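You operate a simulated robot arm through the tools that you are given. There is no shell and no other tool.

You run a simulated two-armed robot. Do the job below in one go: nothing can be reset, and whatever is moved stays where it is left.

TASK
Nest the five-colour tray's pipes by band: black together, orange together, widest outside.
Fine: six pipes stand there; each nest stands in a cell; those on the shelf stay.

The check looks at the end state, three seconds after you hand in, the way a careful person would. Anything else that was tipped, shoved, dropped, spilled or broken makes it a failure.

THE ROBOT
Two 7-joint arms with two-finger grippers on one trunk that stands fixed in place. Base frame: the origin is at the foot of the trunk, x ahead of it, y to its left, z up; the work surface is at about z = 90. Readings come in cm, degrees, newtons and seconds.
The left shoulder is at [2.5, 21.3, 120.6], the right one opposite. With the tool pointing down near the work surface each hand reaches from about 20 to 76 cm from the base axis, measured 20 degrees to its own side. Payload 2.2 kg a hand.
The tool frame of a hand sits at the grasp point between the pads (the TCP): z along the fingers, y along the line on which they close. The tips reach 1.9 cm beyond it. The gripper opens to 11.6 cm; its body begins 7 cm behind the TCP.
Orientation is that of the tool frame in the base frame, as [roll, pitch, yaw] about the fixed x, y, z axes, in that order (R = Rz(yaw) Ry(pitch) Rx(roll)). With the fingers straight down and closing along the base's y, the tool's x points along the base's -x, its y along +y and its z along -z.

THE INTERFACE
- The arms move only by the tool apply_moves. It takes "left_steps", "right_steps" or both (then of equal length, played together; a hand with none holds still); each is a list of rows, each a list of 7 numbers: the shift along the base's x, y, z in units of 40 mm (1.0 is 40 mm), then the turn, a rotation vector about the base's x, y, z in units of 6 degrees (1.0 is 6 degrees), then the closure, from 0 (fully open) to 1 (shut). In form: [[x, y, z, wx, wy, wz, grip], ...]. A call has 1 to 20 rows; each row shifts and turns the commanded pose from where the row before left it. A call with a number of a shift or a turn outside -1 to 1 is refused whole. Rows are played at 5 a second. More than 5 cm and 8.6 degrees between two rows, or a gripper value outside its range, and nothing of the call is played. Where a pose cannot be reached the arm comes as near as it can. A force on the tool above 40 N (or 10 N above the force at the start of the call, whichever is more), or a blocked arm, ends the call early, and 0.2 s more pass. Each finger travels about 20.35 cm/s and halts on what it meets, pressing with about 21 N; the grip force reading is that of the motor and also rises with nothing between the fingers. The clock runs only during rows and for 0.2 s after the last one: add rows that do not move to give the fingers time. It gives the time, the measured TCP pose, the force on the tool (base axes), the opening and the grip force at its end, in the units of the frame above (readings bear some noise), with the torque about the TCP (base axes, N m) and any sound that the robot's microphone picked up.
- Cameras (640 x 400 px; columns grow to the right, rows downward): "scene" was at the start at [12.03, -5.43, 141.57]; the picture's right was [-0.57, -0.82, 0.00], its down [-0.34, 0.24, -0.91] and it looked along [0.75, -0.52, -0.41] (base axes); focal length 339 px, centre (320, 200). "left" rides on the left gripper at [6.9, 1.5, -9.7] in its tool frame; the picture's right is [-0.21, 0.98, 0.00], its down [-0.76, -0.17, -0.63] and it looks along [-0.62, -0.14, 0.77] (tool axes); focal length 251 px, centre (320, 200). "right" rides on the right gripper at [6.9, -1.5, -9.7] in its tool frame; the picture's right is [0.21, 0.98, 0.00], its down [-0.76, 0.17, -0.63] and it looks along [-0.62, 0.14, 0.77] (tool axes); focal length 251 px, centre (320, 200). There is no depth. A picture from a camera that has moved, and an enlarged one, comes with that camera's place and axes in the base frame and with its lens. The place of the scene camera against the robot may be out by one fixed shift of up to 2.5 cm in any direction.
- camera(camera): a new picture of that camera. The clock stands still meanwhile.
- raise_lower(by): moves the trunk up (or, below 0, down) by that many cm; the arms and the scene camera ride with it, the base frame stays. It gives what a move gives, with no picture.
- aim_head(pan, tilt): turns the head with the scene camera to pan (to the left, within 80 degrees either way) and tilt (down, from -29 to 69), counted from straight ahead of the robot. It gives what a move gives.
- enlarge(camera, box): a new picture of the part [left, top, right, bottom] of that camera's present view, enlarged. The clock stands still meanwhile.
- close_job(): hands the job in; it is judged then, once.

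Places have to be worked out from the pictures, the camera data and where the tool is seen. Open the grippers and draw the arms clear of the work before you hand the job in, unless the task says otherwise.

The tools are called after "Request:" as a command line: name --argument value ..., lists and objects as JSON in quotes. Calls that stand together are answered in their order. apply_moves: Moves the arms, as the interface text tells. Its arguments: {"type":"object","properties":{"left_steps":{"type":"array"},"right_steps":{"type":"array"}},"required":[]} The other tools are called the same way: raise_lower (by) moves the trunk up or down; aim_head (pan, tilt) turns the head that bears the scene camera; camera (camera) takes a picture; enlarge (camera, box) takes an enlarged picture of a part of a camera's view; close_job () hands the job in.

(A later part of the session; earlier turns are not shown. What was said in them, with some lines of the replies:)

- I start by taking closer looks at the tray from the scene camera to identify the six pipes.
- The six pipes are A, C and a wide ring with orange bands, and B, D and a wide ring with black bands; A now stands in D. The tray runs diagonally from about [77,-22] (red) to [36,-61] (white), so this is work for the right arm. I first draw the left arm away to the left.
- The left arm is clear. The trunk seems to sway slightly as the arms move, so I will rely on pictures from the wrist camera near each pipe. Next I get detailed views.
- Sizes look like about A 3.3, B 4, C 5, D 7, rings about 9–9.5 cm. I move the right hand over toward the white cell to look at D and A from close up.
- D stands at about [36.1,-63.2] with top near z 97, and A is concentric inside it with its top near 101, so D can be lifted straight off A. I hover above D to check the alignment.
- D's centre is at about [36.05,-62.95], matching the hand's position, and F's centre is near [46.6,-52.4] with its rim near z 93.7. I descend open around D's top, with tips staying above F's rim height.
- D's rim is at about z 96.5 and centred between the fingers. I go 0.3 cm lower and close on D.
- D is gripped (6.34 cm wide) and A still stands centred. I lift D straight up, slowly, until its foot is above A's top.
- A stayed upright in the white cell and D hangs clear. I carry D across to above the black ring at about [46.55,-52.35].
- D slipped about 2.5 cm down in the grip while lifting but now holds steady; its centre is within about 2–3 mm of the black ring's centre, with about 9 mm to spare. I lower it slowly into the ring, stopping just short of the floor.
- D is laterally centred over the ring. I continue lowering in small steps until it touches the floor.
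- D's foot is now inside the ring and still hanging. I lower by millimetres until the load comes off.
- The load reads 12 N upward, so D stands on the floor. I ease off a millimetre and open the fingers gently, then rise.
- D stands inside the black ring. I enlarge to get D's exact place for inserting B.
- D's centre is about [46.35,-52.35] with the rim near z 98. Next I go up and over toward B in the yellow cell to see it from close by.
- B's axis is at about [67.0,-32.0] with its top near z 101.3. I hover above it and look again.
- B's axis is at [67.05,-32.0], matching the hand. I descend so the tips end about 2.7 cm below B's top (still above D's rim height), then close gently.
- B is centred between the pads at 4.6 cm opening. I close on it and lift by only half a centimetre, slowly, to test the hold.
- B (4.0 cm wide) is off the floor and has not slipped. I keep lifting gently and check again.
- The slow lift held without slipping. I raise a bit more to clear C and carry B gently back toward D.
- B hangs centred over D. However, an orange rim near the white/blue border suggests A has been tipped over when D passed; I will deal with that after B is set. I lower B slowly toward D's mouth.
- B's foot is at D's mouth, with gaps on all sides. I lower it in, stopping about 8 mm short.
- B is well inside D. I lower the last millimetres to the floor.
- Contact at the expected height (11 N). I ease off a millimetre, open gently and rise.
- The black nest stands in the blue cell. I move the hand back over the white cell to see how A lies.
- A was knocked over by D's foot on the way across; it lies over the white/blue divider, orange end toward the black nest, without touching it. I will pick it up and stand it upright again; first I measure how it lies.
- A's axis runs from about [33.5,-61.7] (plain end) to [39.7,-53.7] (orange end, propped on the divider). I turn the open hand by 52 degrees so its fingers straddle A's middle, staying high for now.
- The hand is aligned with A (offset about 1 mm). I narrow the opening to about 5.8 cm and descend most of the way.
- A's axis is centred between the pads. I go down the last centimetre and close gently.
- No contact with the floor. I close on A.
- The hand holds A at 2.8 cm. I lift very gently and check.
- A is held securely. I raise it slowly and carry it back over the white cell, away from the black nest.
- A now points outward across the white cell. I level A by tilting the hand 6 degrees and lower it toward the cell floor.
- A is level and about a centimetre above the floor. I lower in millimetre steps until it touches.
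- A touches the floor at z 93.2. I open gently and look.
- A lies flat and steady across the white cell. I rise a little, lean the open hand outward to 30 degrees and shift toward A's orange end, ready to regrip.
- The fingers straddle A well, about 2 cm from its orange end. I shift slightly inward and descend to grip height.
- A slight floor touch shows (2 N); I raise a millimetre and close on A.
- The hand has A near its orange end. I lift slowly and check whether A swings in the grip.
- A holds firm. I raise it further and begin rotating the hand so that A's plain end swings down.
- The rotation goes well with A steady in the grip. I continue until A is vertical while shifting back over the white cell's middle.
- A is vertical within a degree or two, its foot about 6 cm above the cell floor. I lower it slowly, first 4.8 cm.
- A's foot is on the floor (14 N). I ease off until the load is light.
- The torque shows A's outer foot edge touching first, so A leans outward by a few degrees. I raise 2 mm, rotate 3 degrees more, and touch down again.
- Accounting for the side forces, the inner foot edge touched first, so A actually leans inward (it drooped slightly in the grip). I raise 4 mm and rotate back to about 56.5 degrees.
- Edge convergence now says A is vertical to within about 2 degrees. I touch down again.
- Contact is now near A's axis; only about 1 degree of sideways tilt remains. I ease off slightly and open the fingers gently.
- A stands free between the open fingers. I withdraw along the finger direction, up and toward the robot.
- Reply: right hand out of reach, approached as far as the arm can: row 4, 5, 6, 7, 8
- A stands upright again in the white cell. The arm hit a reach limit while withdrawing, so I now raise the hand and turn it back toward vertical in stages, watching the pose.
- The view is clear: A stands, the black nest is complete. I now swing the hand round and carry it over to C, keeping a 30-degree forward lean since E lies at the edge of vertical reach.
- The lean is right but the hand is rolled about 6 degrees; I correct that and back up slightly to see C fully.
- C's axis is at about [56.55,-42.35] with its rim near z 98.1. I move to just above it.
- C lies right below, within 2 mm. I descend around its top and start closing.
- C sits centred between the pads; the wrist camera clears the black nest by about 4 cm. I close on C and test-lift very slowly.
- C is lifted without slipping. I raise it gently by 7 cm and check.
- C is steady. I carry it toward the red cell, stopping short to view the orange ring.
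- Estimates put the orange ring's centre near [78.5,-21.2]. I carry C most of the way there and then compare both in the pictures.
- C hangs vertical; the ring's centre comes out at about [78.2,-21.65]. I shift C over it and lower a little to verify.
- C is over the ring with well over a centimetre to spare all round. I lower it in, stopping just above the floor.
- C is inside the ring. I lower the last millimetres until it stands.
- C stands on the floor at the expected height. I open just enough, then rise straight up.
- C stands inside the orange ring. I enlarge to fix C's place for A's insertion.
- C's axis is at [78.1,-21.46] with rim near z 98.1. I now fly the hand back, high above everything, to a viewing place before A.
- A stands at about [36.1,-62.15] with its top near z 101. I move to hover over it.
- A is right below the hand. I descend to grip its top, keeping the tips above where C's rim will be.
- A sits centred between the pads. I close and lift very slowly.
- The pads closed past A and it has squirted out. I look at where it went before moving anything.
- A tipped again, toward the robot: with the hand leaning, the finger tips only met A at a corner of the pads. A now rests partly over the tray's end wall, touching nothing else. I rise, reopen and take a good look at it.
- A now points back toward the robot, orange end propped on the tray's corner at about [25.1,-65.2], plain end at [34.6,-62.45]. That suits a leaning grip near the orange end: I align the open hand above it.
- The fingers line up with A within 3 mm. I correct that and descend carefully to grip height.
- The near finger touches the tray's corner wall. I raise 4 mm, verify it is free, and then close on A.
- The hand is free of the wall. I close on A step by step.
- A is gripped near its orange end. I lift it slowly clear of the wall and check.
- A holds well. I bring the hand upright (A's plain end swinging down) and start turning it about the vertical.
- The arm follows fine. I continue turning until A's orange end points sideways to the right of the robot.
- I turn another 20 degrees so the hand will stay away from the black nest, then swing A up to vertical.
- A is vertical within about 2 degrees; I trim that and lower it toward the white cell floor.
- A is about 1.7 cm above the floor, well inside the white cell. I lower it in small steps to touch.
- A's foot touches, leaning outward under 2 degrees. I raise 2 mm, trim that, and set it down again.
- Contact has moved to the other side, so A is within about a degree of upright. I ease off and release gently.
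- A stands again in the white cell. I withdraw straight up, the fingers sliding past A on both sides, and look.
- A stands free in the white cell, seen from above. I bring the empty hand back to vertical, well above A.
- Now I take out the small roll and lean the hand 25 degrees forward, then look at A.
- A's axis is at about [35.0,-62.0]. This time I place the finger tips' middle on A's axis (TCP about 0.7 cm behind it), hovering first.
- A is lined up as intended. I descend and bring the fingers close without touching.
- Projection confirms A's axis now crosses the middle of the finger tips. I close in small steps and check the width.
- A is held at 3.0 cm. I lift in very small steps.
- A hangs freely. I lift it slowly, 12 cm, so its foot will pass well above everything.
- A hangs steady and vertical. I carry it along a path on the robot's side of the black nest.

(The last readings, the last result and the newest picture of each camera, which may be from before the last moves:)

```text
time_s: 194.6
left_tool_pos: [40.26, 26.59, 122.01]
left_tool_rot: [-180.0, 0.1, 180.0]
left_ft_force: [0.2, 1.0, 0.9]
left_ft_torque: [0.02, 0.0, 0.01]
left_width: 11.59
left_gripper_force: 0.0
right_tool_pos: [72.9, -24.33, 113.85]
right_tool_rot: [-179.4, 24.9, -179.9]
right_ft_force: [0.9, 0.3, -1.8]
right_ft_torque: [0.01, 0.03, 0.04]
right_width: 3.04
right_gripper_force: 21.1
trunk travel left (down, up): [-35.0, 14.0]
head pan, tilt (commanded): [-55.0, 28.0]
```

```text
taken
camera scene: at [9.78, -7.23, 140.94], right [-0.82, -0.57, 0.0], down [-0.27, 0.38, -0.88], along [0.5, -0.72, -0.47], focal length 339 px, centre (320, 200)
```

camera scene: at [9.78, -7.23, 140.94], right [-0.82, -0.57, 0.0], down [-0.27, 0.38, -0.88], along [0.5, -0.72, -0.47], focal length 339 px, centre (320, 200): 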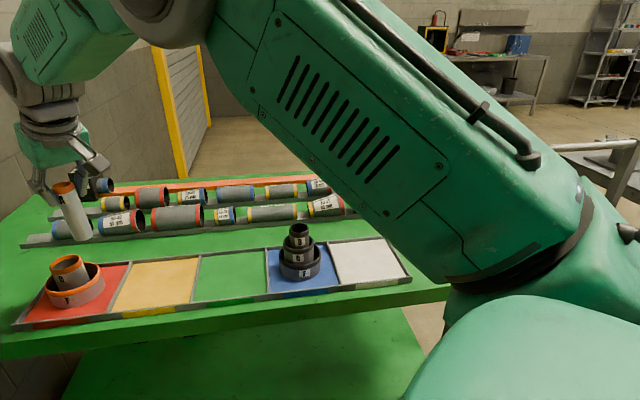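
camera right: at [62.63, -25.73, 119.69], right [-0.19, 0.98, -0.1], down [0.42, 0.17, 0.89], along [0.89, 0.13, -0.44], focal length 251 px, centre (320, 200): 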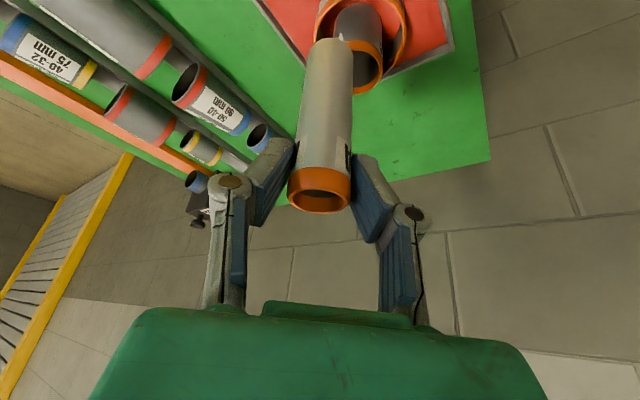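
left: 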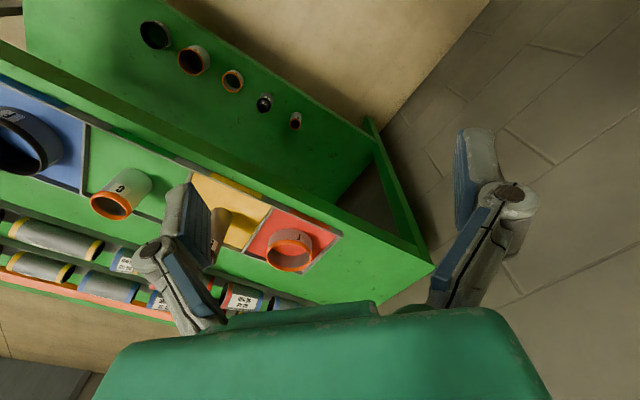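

A is nearly there, still vertical. I move it over C and then check alignment from both cameras.

Request:
apply_moves --right_steps '[[0.08, 0.05, 0, 0, 0, 0, 0.85], [0.16, 0.1, 0, 0, 0, 0, 0.85], [0.2, 0.13, 0, 0, 0, 0, 0.85], [0.22, 0.13, 0, 0, 0, 0, 0.85], [0.2, 0.13, 0, 0, 0, 0, 0.85], [0.16, 0.1, 0, 0, 0, 0, 0.85], [0.08, 0.05, -0.05, 0, 0, 0, 0.85], [0.04, 0.03, -0.1, 0, 0, 0, 0.85], [0, 0, -0.15, 0, 0, 0, 0.85], [0, 0, -0.15, 0, 0, 0, 0.85], [0, 0, -0.15, 0, 0, 0, 0.85], [0, 0, -0.1, 0, 0, 0, 0.85], [0, 0, -0.05, 0, 0, 0, 0.85], [0, 0, 0, 0, 0, 0, 0.85]]'

Request:
enlarge --camera "right" --box '[220, 0, 440, 220]'

Request:
enlarge --camera "scene" --box '[10, 170, 170, 320]'

```text
time_s: 197.6
left_tool_pos: [40.27, 26.55, 121.97]
left_tool_rot: [-179.9, 0.1, 179.9]
left_ft_force: [-0.9, 0.4, -0.6]
left_ft_torque: [-0.01, -0.03, 0.0]
left_width: 11.6
left_gripper_force: 0.1
right_tool_pos: [77.61, -21.5, 110.81]
right_tool_rot: [-179.4, 25.1, -179.8]
right_ft_force: [1.2, 0.5, -1.9]
right_ft_torque: [-0.03, 0.03, 0.0]
right_width: 3.03
right_gripper_force: 21.1
trunk travel left (down, up): [-35.0, 14.0]
head pan, tilt (commanded): [-55.0, 28.0]
```

```text
1.82 times, centred on (330, 110) of right
camera zoom: at [67.23, -22.87, 116.61], right [-0.19, 0.98, -0.1], down [0.42, 0.17, 0.89], along [0.89, 0.13, -0.44], focal length 457 px, centre (302, 364)
```

zoom: 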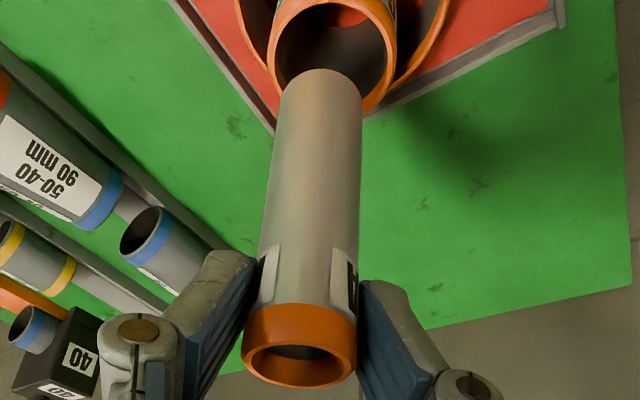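

```text
2.67 times, centred on (90, 245) of scene
camera zoom: at [9.79, -7.22, 140.94], right [-0.82, -0.57, 0.0], down [-0.27, 0.38, -0.88], along [0.5, -0.72, -0.47], focal length 904 px, centre (933, 80)
```

zoom: 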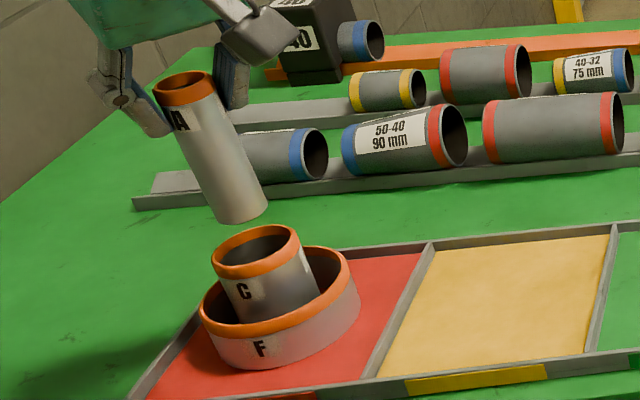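

A's foot is over C, by my estimates some 3–4 mm too far forward. I shift it back, and lower to just above C's rim for a finer check.

Request:
apply_moves --right_steps '[[-0.05, 0.02, 0, 0, 0, 0, 0.85], [-0.04, 0, -0.05, 0, 0, 0, 0.85], [0, 0, -0.1, 0, 0, 0, 0.85], [0, 0, -0.12, 0, 0, 0, 0.85], [0, 0, -0.1, 0, 0, 0, 0.85], [0, 0, -0.05, 0, 0, 0, 0.85], [0, 0, 0, 0, 0, 0, 0.85], [0, 0, 0, 0, 0, 0, 0.85]]'

Request:
enlarge --camera "right" --box '[240, 0, 420, 120]'

Request:
enlarge --camera "scene" --box '[20, 200, 140, 320]'

```text
time_s: 199.4
left_tool_pos: [40.3, 26.57, 122.02]
left_tool_rot: [-179.9, 0.1, -180.0]
left_ft_force: [0.5, 0.1, 0.7]
left_ft_torque: [-0.03, 0.0, 0.02]
left_width: 11.6
left_gripper_force: 0.0
right_tool_pos: [77.24, -21.44, 109.1]
right_tool_rot: [-179.4, 25.0, -179.8]
right_ft_force: [-0.2, 0.2, -1.6]
right_ft_torque: [0.02, 0.05, -0.02]
right_width: 3.03
right_gripper_force: 20.5
trunk travel left (down, up): [-35.0, 14.0]
head pan, tilt (commanded): [-55.0, 28.0]
```

```text
3.33 times, centred on (330, 60) of right
camera zoom: at [66.85, -22.79, 114.97], right [-0.19, 0.98, -0.1], down [0.42, 0.17, 0.89], along [0.89, 0.13, -0.44], focal length 838 px, centre (287, 667)
```

zoom: 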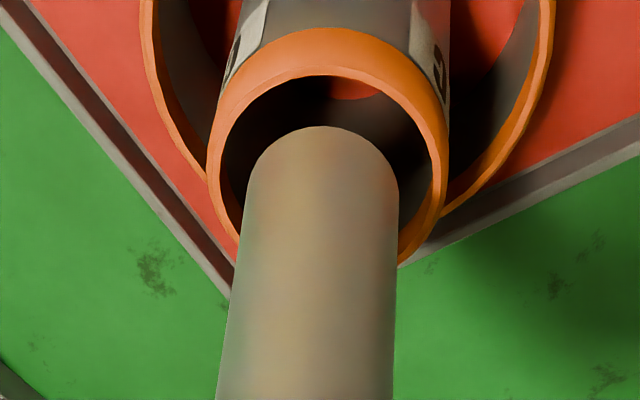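

```text
3.33 times, centred on (80, 260) of scene
camera zoom: at [9.79, -7.22, 140.94], right [-0.82, -0.57, 0.0], down [-0.27, 0.38, -0.88], along [0.5, -0.72, -0.47], focal length 1130 px, centre (1120, 0)
```

zoom: 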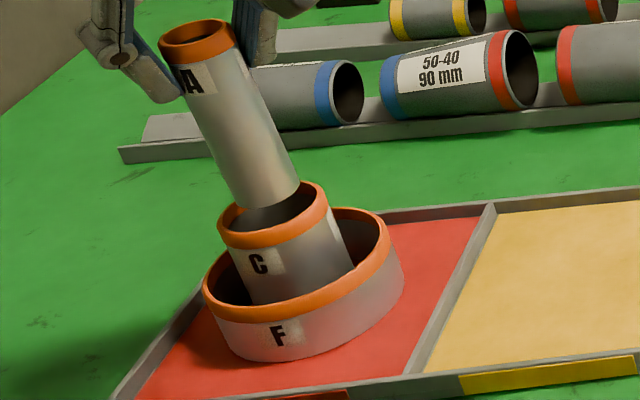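

Both views agree within about 2 mm, with 7 mm clearance. I nudge 1 mm and lower A slowly into C.

Request:
apply_moves --right_steps '[[0.03, 0.01, -0.03, 0, 0, 0, 0.85], [0, 0, -0.06, 0, 0, 0, 0.85], [0, 0, -0.08, 0, 0, 0, 0.85], [0, 0, -0.1, 0, 0, 0, 0.85], [0, 0, -0.12, 0, 0, 0, 0.85], [0, 0, -0.12, 0, 0, 0, 0.85], [0, 0, -0.1, 0, 0, 0, 0.85], [0, 0, -0.06, 0, 0, 0, 0.85], [0, 0, 0, 0, 0, 0, 0.85]]'

Request:
enlarge --camera "right" --box '[220, 0, 440, 220]'

Request:
enlarge --camera "scene" --box '[20, 200, 140, 320]'

```text
time_s: 201.4
left_tool_pos: [40.2, 26.69, 122.04]
left_tool_rot: [-179.9, 0.1, 180.0]
left_ft_force: [0.8, 1.2, -0.2]
left_ft_torque: [0.03, 0.0, 0.0]
left_width: 11.59
left_gripper_force: 0.0
right_tool_pos: [77.2, -21.51, 106.31]
right_tool_rot: [-179.4, 24.9, -179.9]
right_ft_force: [-0.4, -0.6, -1.6]
right_ft_torque: [0.0, 0.01, 0.02]
right_width: 2.99
right_gripper_force: 20.7
trunk travel left (down, up): [-35.0, 14.0]
head pan, tilt (commanded): [-55.0, 28.0]
```

```text
1.82 times, centred on (330, 110) of right
camera zoom: at [66.96, -22.75, 112.3], right [-0.19, 0.98, -0.1], down [0.42, 0.17, 0.89], along [0.89, 0.13, -0.44], focal length 457 px, centre (302, 364)
```

zoom: 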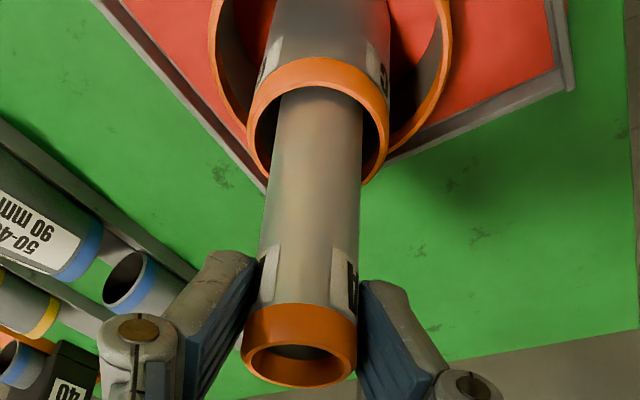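

```text
3.33 times, centred on (80, 260) of scene
camera zoom: at [9.79, -7.22, 140.94], right [-0.82, -0.57, 0.0], down [-0.27, 0.38, -0.88], along [0.5, -0.72, -0.47], focal length 1130 px, centre (1120, 0)
```

zoom: 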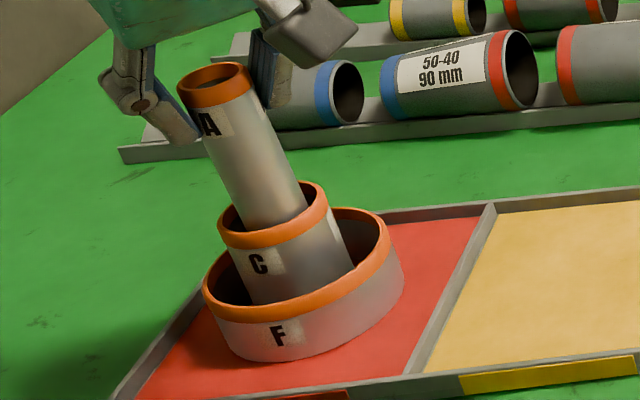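

A's foot is inside C with no contact. I lower it further, to just above the floor.

Request:
apply_moves --right_steps '[[0, 0, -0.06, 0, 0, 0, 0.85], [0, 0, -0.1, 0, 0, 0, 0.85], [0, 0, -0.14, 0, 0, 0, 0.85], [0, 0, -0.16, 0, 0, 0, 0.85], [0, 0, -0.16, 0, 0, 0, 0.85], [0, 0, -0.16, 0, 0, 0, 0.85], [0, 0, -0.14, 0, 0, 0, 0.85], [0, 0, -0.1, 0, 0, 0, 0.85], [0, 0, -0.08, 0, 0, 0, 0.85], [0, 0, -0.05, 0, 0, 0, 0.85], [0, 0, 0, 0, 0, 0, 0.85]]'

Request:
enlarge --camera "right" --box '[220, 0, 440, 220]'

Request:
enlarge --camera "scene" --box '[20, 200, 140, 320]'

```text
time_s: 203.8
left_tool_pos: [40.29, 26.57, 122.13]
left_tool_rot: [-180.0, 0.1, 180.0]
left_ft_force: [0.1, -0.9, -0.7]
left_ft_torque: [0.03, 0.02, -0.02]
left_width: 11.61
left_gripper_force: 0.0
right_tool_pos: [77.24, -21.5, 101.78]
right_tool_rot: [-179.3, 25.1, -179.9]
right_ft_force: [0.6, -0.3, -1.4]
right_ft_torque: [-0.03, 0.02, -0.01]
right_width: 3.02
right_gripper_force: 21.3
trunk travel left (down, up): [-35.0, 14.0]
head pan, tilt (commanded): [-55.0, 28.0]
```

```text
1.82 times, centred on (330, 110) of right
camera zoom: at [66.94, -22.78, 107.68], right [-0.19, 0.98, -0.1], down [0.42, 0.17, 0.89], along [0.89, 0.13, -0.44], focal length 457 px, centre (302, 364)
```

zoom: 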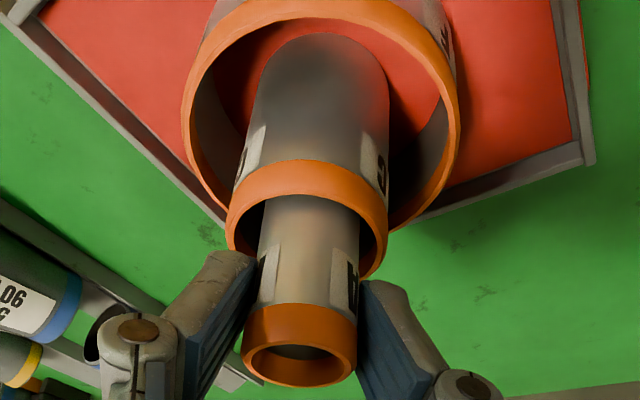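

```text
3.33 times, centred on (80, 260) of scene
camera zoom: at [9.8, -7.22, 140.94], right [-0.82, -0.57, 0.0], down [-0.27, 0.38, -0.88], along [0.5, -0.72, -0.47], focal length 1130 px, centre (1120, 0)
```

zoom: 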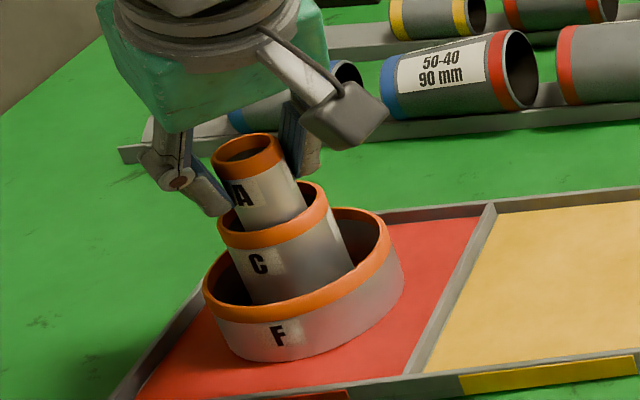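

Nearly down: about a centimetre to go. I lower in millimetres, watching for the floor or for the tips meeting C's rim.

Request:
apply_moves --right_steps '[[0, 0, -0.06, 0, 0, 0, 0.85], [0, 0, -0.06, 0, 0, 0, 0.85], [0, 0, -0.05, 0, 0, 0, 0.85], [0, 0, -0.03, 0, 0, 0, 0.85], [0, 0, 0, 0, 0, 0, 0.85]]'

```text
time_s: 205.0
left_tool_pos: [40.2, 26.63, 121.97]
left_tool_rot: [-180.0, 0.1, 180.0]
left_ft_force: [0.2, 0.2, -0.3]
left_ft_torque: [0.0, 0.02, -0.03]
left_width: 11.64
left_gripper_force: 0.0
right_tool_pos: [77.3, -21.46, 101.08]
right_tool_rot: [-179.4, 25.0, -179.8]
right_ft_force: [1.0, 0.3, -1.6]
right_ft_torque: [0.0, 0.0, 0.0]
right_width: 3.0
right_gripper_force: 21.3
trunk travel left (down, up): [-35.0, 14.0]
head pan, tilt (commanded): [-55.0, 28.0]
```

Request:
apply_moves --right_steps '[[0, 0, -0.03, 0, 0, 0, 0.85], [0, 0, -0.03, 0, 0, 0, 0.85], [0, 0, -0.03, 0, 0, 0, 0.85], [0, 0, 0, 0, 0, 0, 0.85]]'

Request:
enlarge --camera "right" --box '[220, 40, 440, 240]'

```text
time_s: 206.0
left_tool_pos: [40.17, 26.54, 122.03]
left_tool_rot: [-179.8, 0.2, -179.9]
left_ft_force: [0.1, 0.5, -0.4]
left_ft_torque: [-0.04, 0.0, -0.01]
left_width: 11.61
left_gripper_force: 0.1
right_tool_pos: [77.25, -21.27, 100.7]
right_tool_rot: [-179.4, 25.2, -179.9]
right_ft_force: [-0.1, -0.9, 2.9]
right_ft_torque: [-0.01, -0.1, 0.0]
right_width: 3.02
right_gripper_force: 21.0
trunk travel left (down, up): [-35.0, 14.0]
head pan, tilt (commanded): [-55.0, 28.0]
```

```text
2.00 times, centred on (330, 140) of right
camera zoom: at [66.94, -22.75, 106.61], right [-0.19, 0.98, -0.1], down [0.42, 0.17, 0.89], along [0.89, 0.13, -0.44], focal length 503 px, centre (300, 320)
```

zoom: 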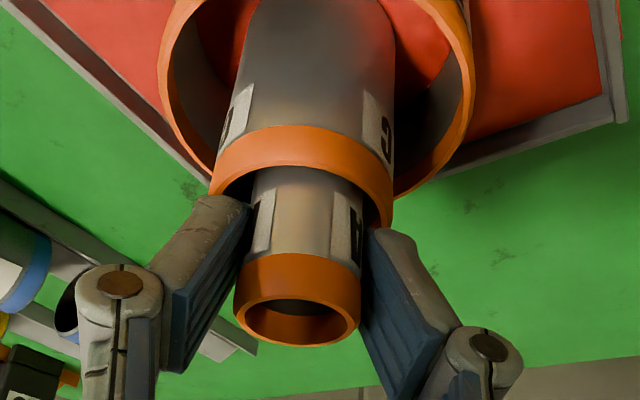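

A stands on the floor at the expected height. I open gently and rise straight up.

Request:
apply_moves --right_steps '[[0, 0, 0, 0, 0, 0, 0.735], [0, 0, 0, 0, 0, 0, 0.715], [0, 0, 0, 0, 0, 0, 0.68], [0, 0, 0, 0, 0, 0, 0.63], [0, 0, 0, 0, 0, 0, 0.57], [0, 0, 0.1, 0, 0, 0, 0.55], [0, 0, 0.3, 0, 0, 0, 0.5], [0, 0, 0.6, 0, 0, 0, 0.5], [0, 0, 0.8, 0, 0, 0, 0.5], [-0.4, 0, 0.6, 0, 0, 0, 0.5], [0, 0, 0, 0, 0, 0, 0.5]]'

Request:
enlarge --camera "scene" --box '[20, 200, 180, 320]'

Request:
camera --camera "right"

```text
time_s: 208.4
left_tool_pos: [40.3, 26.65, 122.12]
left_tool_rot: [-179.9, 0.1, 179.9]
left_ft_force: [0.8, -1.2, -0.7]
left_ft_torque: [0.0, 0.04, -0.02]
left_width: 11.6
left_gripper_force: 0.1
right_tool_pos: [75.61, -21.46, 110.08]
right_tool_rot: [-179.4, 24.8, -179.9]
right_ft_force: [0.7, -0.2, -0.2]
right_ft_torque: [0.02, 0.0, -0.02]
right_width: 5.79
right_gripper_force: 0.0
trunk travel left (down, up): [-35.0, 14.0]
head pan, tilt (commanded): [-55.0, 28.0]
```

```text
3.33 times, centred on (100, 260) of scene
camera zoom: at [9.8, -7.18, 140.94], right [-0.82, -0.57, 0.0], down [-0.27, 0.38, -0.88], along [0.5, -0.72, -0.47], focal length 1130 px, centre (1053, 0)
```

zoom: 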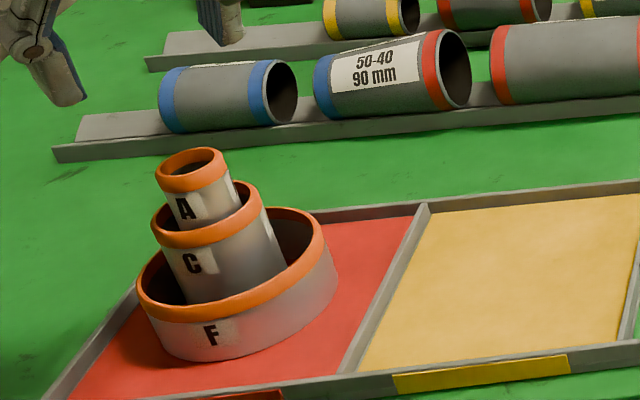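

```text
taken
camera right: at [65.37, -22.78, 116.05], right [-0.19, 0.98, -0.1], down [0.42, 0.17, 0.89], along [0.89, 0.13, -0.44], focal length 251 px, centre (320, 200)
```

right: 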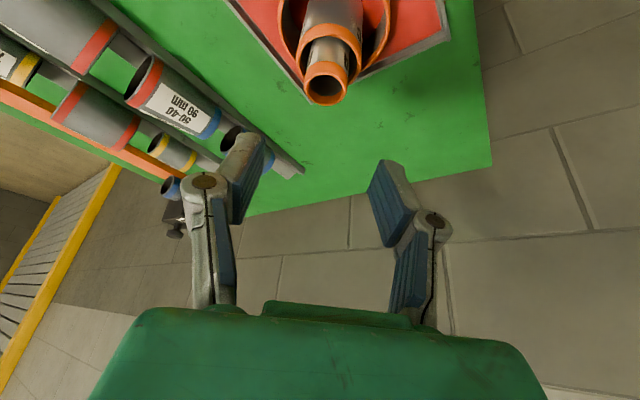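

The orange nest stands in the red cell: A in C in the wide ring. I open the gripper and draw the right arm up and back, clear of the work.

Request:
apply_moves --right_steps '[[-0.2, 0, 0.6, 0, 0, 0, 0.3], [-0.6, 0, 0.6, 0, 0.3, 0, 0.1], [-0.8, -0.1, 0.5, 0, 0.5, 0, 0], [-0.9, -0.2, 0.3, 0, 0.5, 0, 0], [-0.9, -0.2, 0.2, 0, 0.5, 0, 0], [-0.9, -0.2, 0, 0, 0.5, 0, 0], [-0.9, -0.2, 0, 0, 0.5, 0, 0], [-0.9, -0.2, 0, 0, 0.5, 0, 0], [-0.9, -0.2, 0, 0, 0.5, 0, 0], [-0.9, -0.2, 0, 0, 0.3, 0, 0], [-0.9, -0.2, 0, 0, 0, 0, 0], [-0.9, -0.2, 0, 0, 0, 0, 0], [-0.8, -0.2, 0, 0, 0, 0, 0], [-0.4, 0, 0, 0, 0, 0, 0], [0, 0, 0, 0, 0, 0, 0], [0, 0, 0, 0, 0, 0, 0]]'

Request:
camera --camera "scene"

Request:
enlarge --camera "scene" --box '[10, 170, 220, 330]'

Request:
enlarge --camera "scene" --box '[200, 170, 430, 330]'

```text
time_s: 211.8
left_tool_pos: [40.21, 26.51, 121.91]
left_tool_rot: [-179.9, 0.2, 180.0]
left_ft_force: [0.0, -0.4, 0.1]
left_ft_torque: [-0.01, -0.01, -0.04]
left_width: 11.6
left_gripper_force: 0.0
right_tool_pos: [31.91, -29.85, 119.09]
right_tool_rot: [-179.4, 0.4, -179.9]
right_ft_force: [0.3, -1.0, 1.0]
right_ft_torque: [0.0, 0.03, -0.01]
right_width: 11.61
right_gripper_force: 0.0
right hand out of reach, approached as far as the arm can: row 11
trunk travel left (down, up): [-35.0, 14.0]
head pan, tilt (commanded): [-55.0, 28.0]
```

```text
taken
camera scene: at [9.48, -6.96, 140.98], right [-0.82, -0.57, 0.0], down [-0.27, 0.38, -0.88], along [0.51, -0.72, -0.47], focal length 339 px, centre (320, 200)
```

scene: 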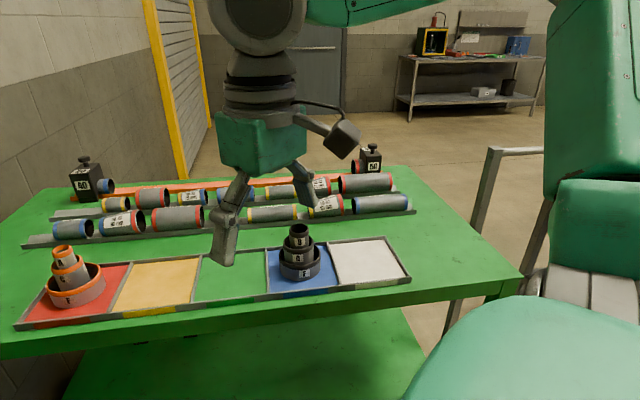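

```text
2.50 times, centred on (115, 250) of scene
camera zoom: at [9.48, -6.96, 140.98], right [-0.82, -0.57, 0.0], down [-0.27, 0.38, -0.88], along [0.51, -0.72, -0.47], focal length 848 px, centre (832, 75)
```

zoom: 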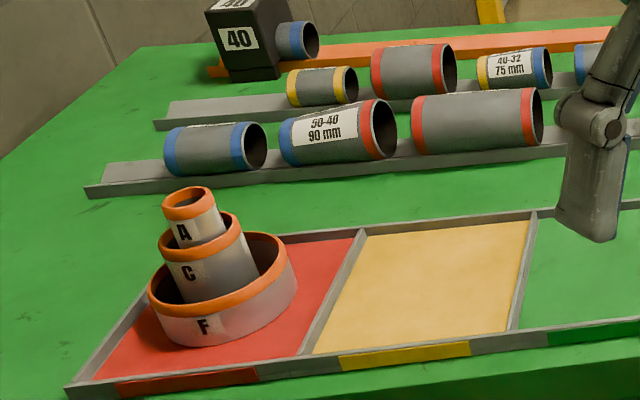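

```text
2.50 times, centred on (315, 250) of scene
camera zoom: at [9.48, -6.96, 140.98], right [-0.82, -0.57, 0.0], down [-0.27, 0.38, -0.88], along [0.51, -0.72, -0.47], focal length 848 px, centre (332, 75)
```

zoom: 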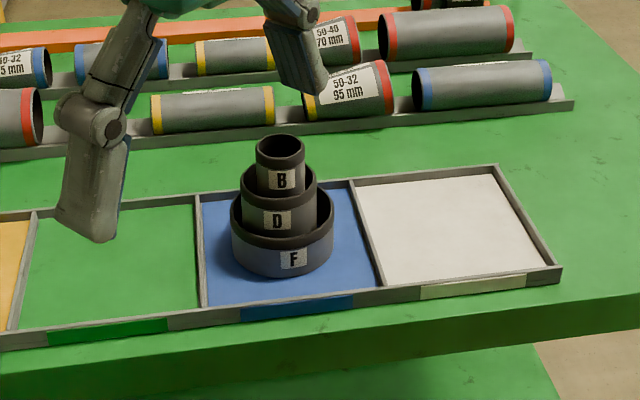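

Both nests stand upright: black B in D in the wide black ring (blue cell), orange A in C in the wide orange ring (red cell). The racks and the shelf look unchanged. Both grippers are open and clear of the work, so I hand the job in.

Request:
close_job

```text
The job is handed in.
```

I nested both sets and handed the job in. Pipe A was tipped over twice along the way, and I stood it up again each time.

| Nest | Cell | Order, inside to outside |
|---|---|---|
| Black | Blue | B in D in the wide black ring |
| Orange | Red | A in C in the wide orange ring |

- **First tip of A:** D slipped about 2.5 cm in the grip as I lifted it off A. Its foot then most likely caught A on the way to the black ring, and A fell across the white/blue divider.
- **Second tip of A:** when I tried to grip it upright, it squirted out of the finger tips and fell onto the tray's end wall. While picking it up, one finger briefly pressed on that wall with about 11 N.
- **Rest of the work area:** in the final pictures both nests stand upright, and the racks on the table look untouched. I saw no sign that the pipes on the shelf under the table moved, but no final picture showed them up close.

Both grippers are open and the arms are drawn back from the work.
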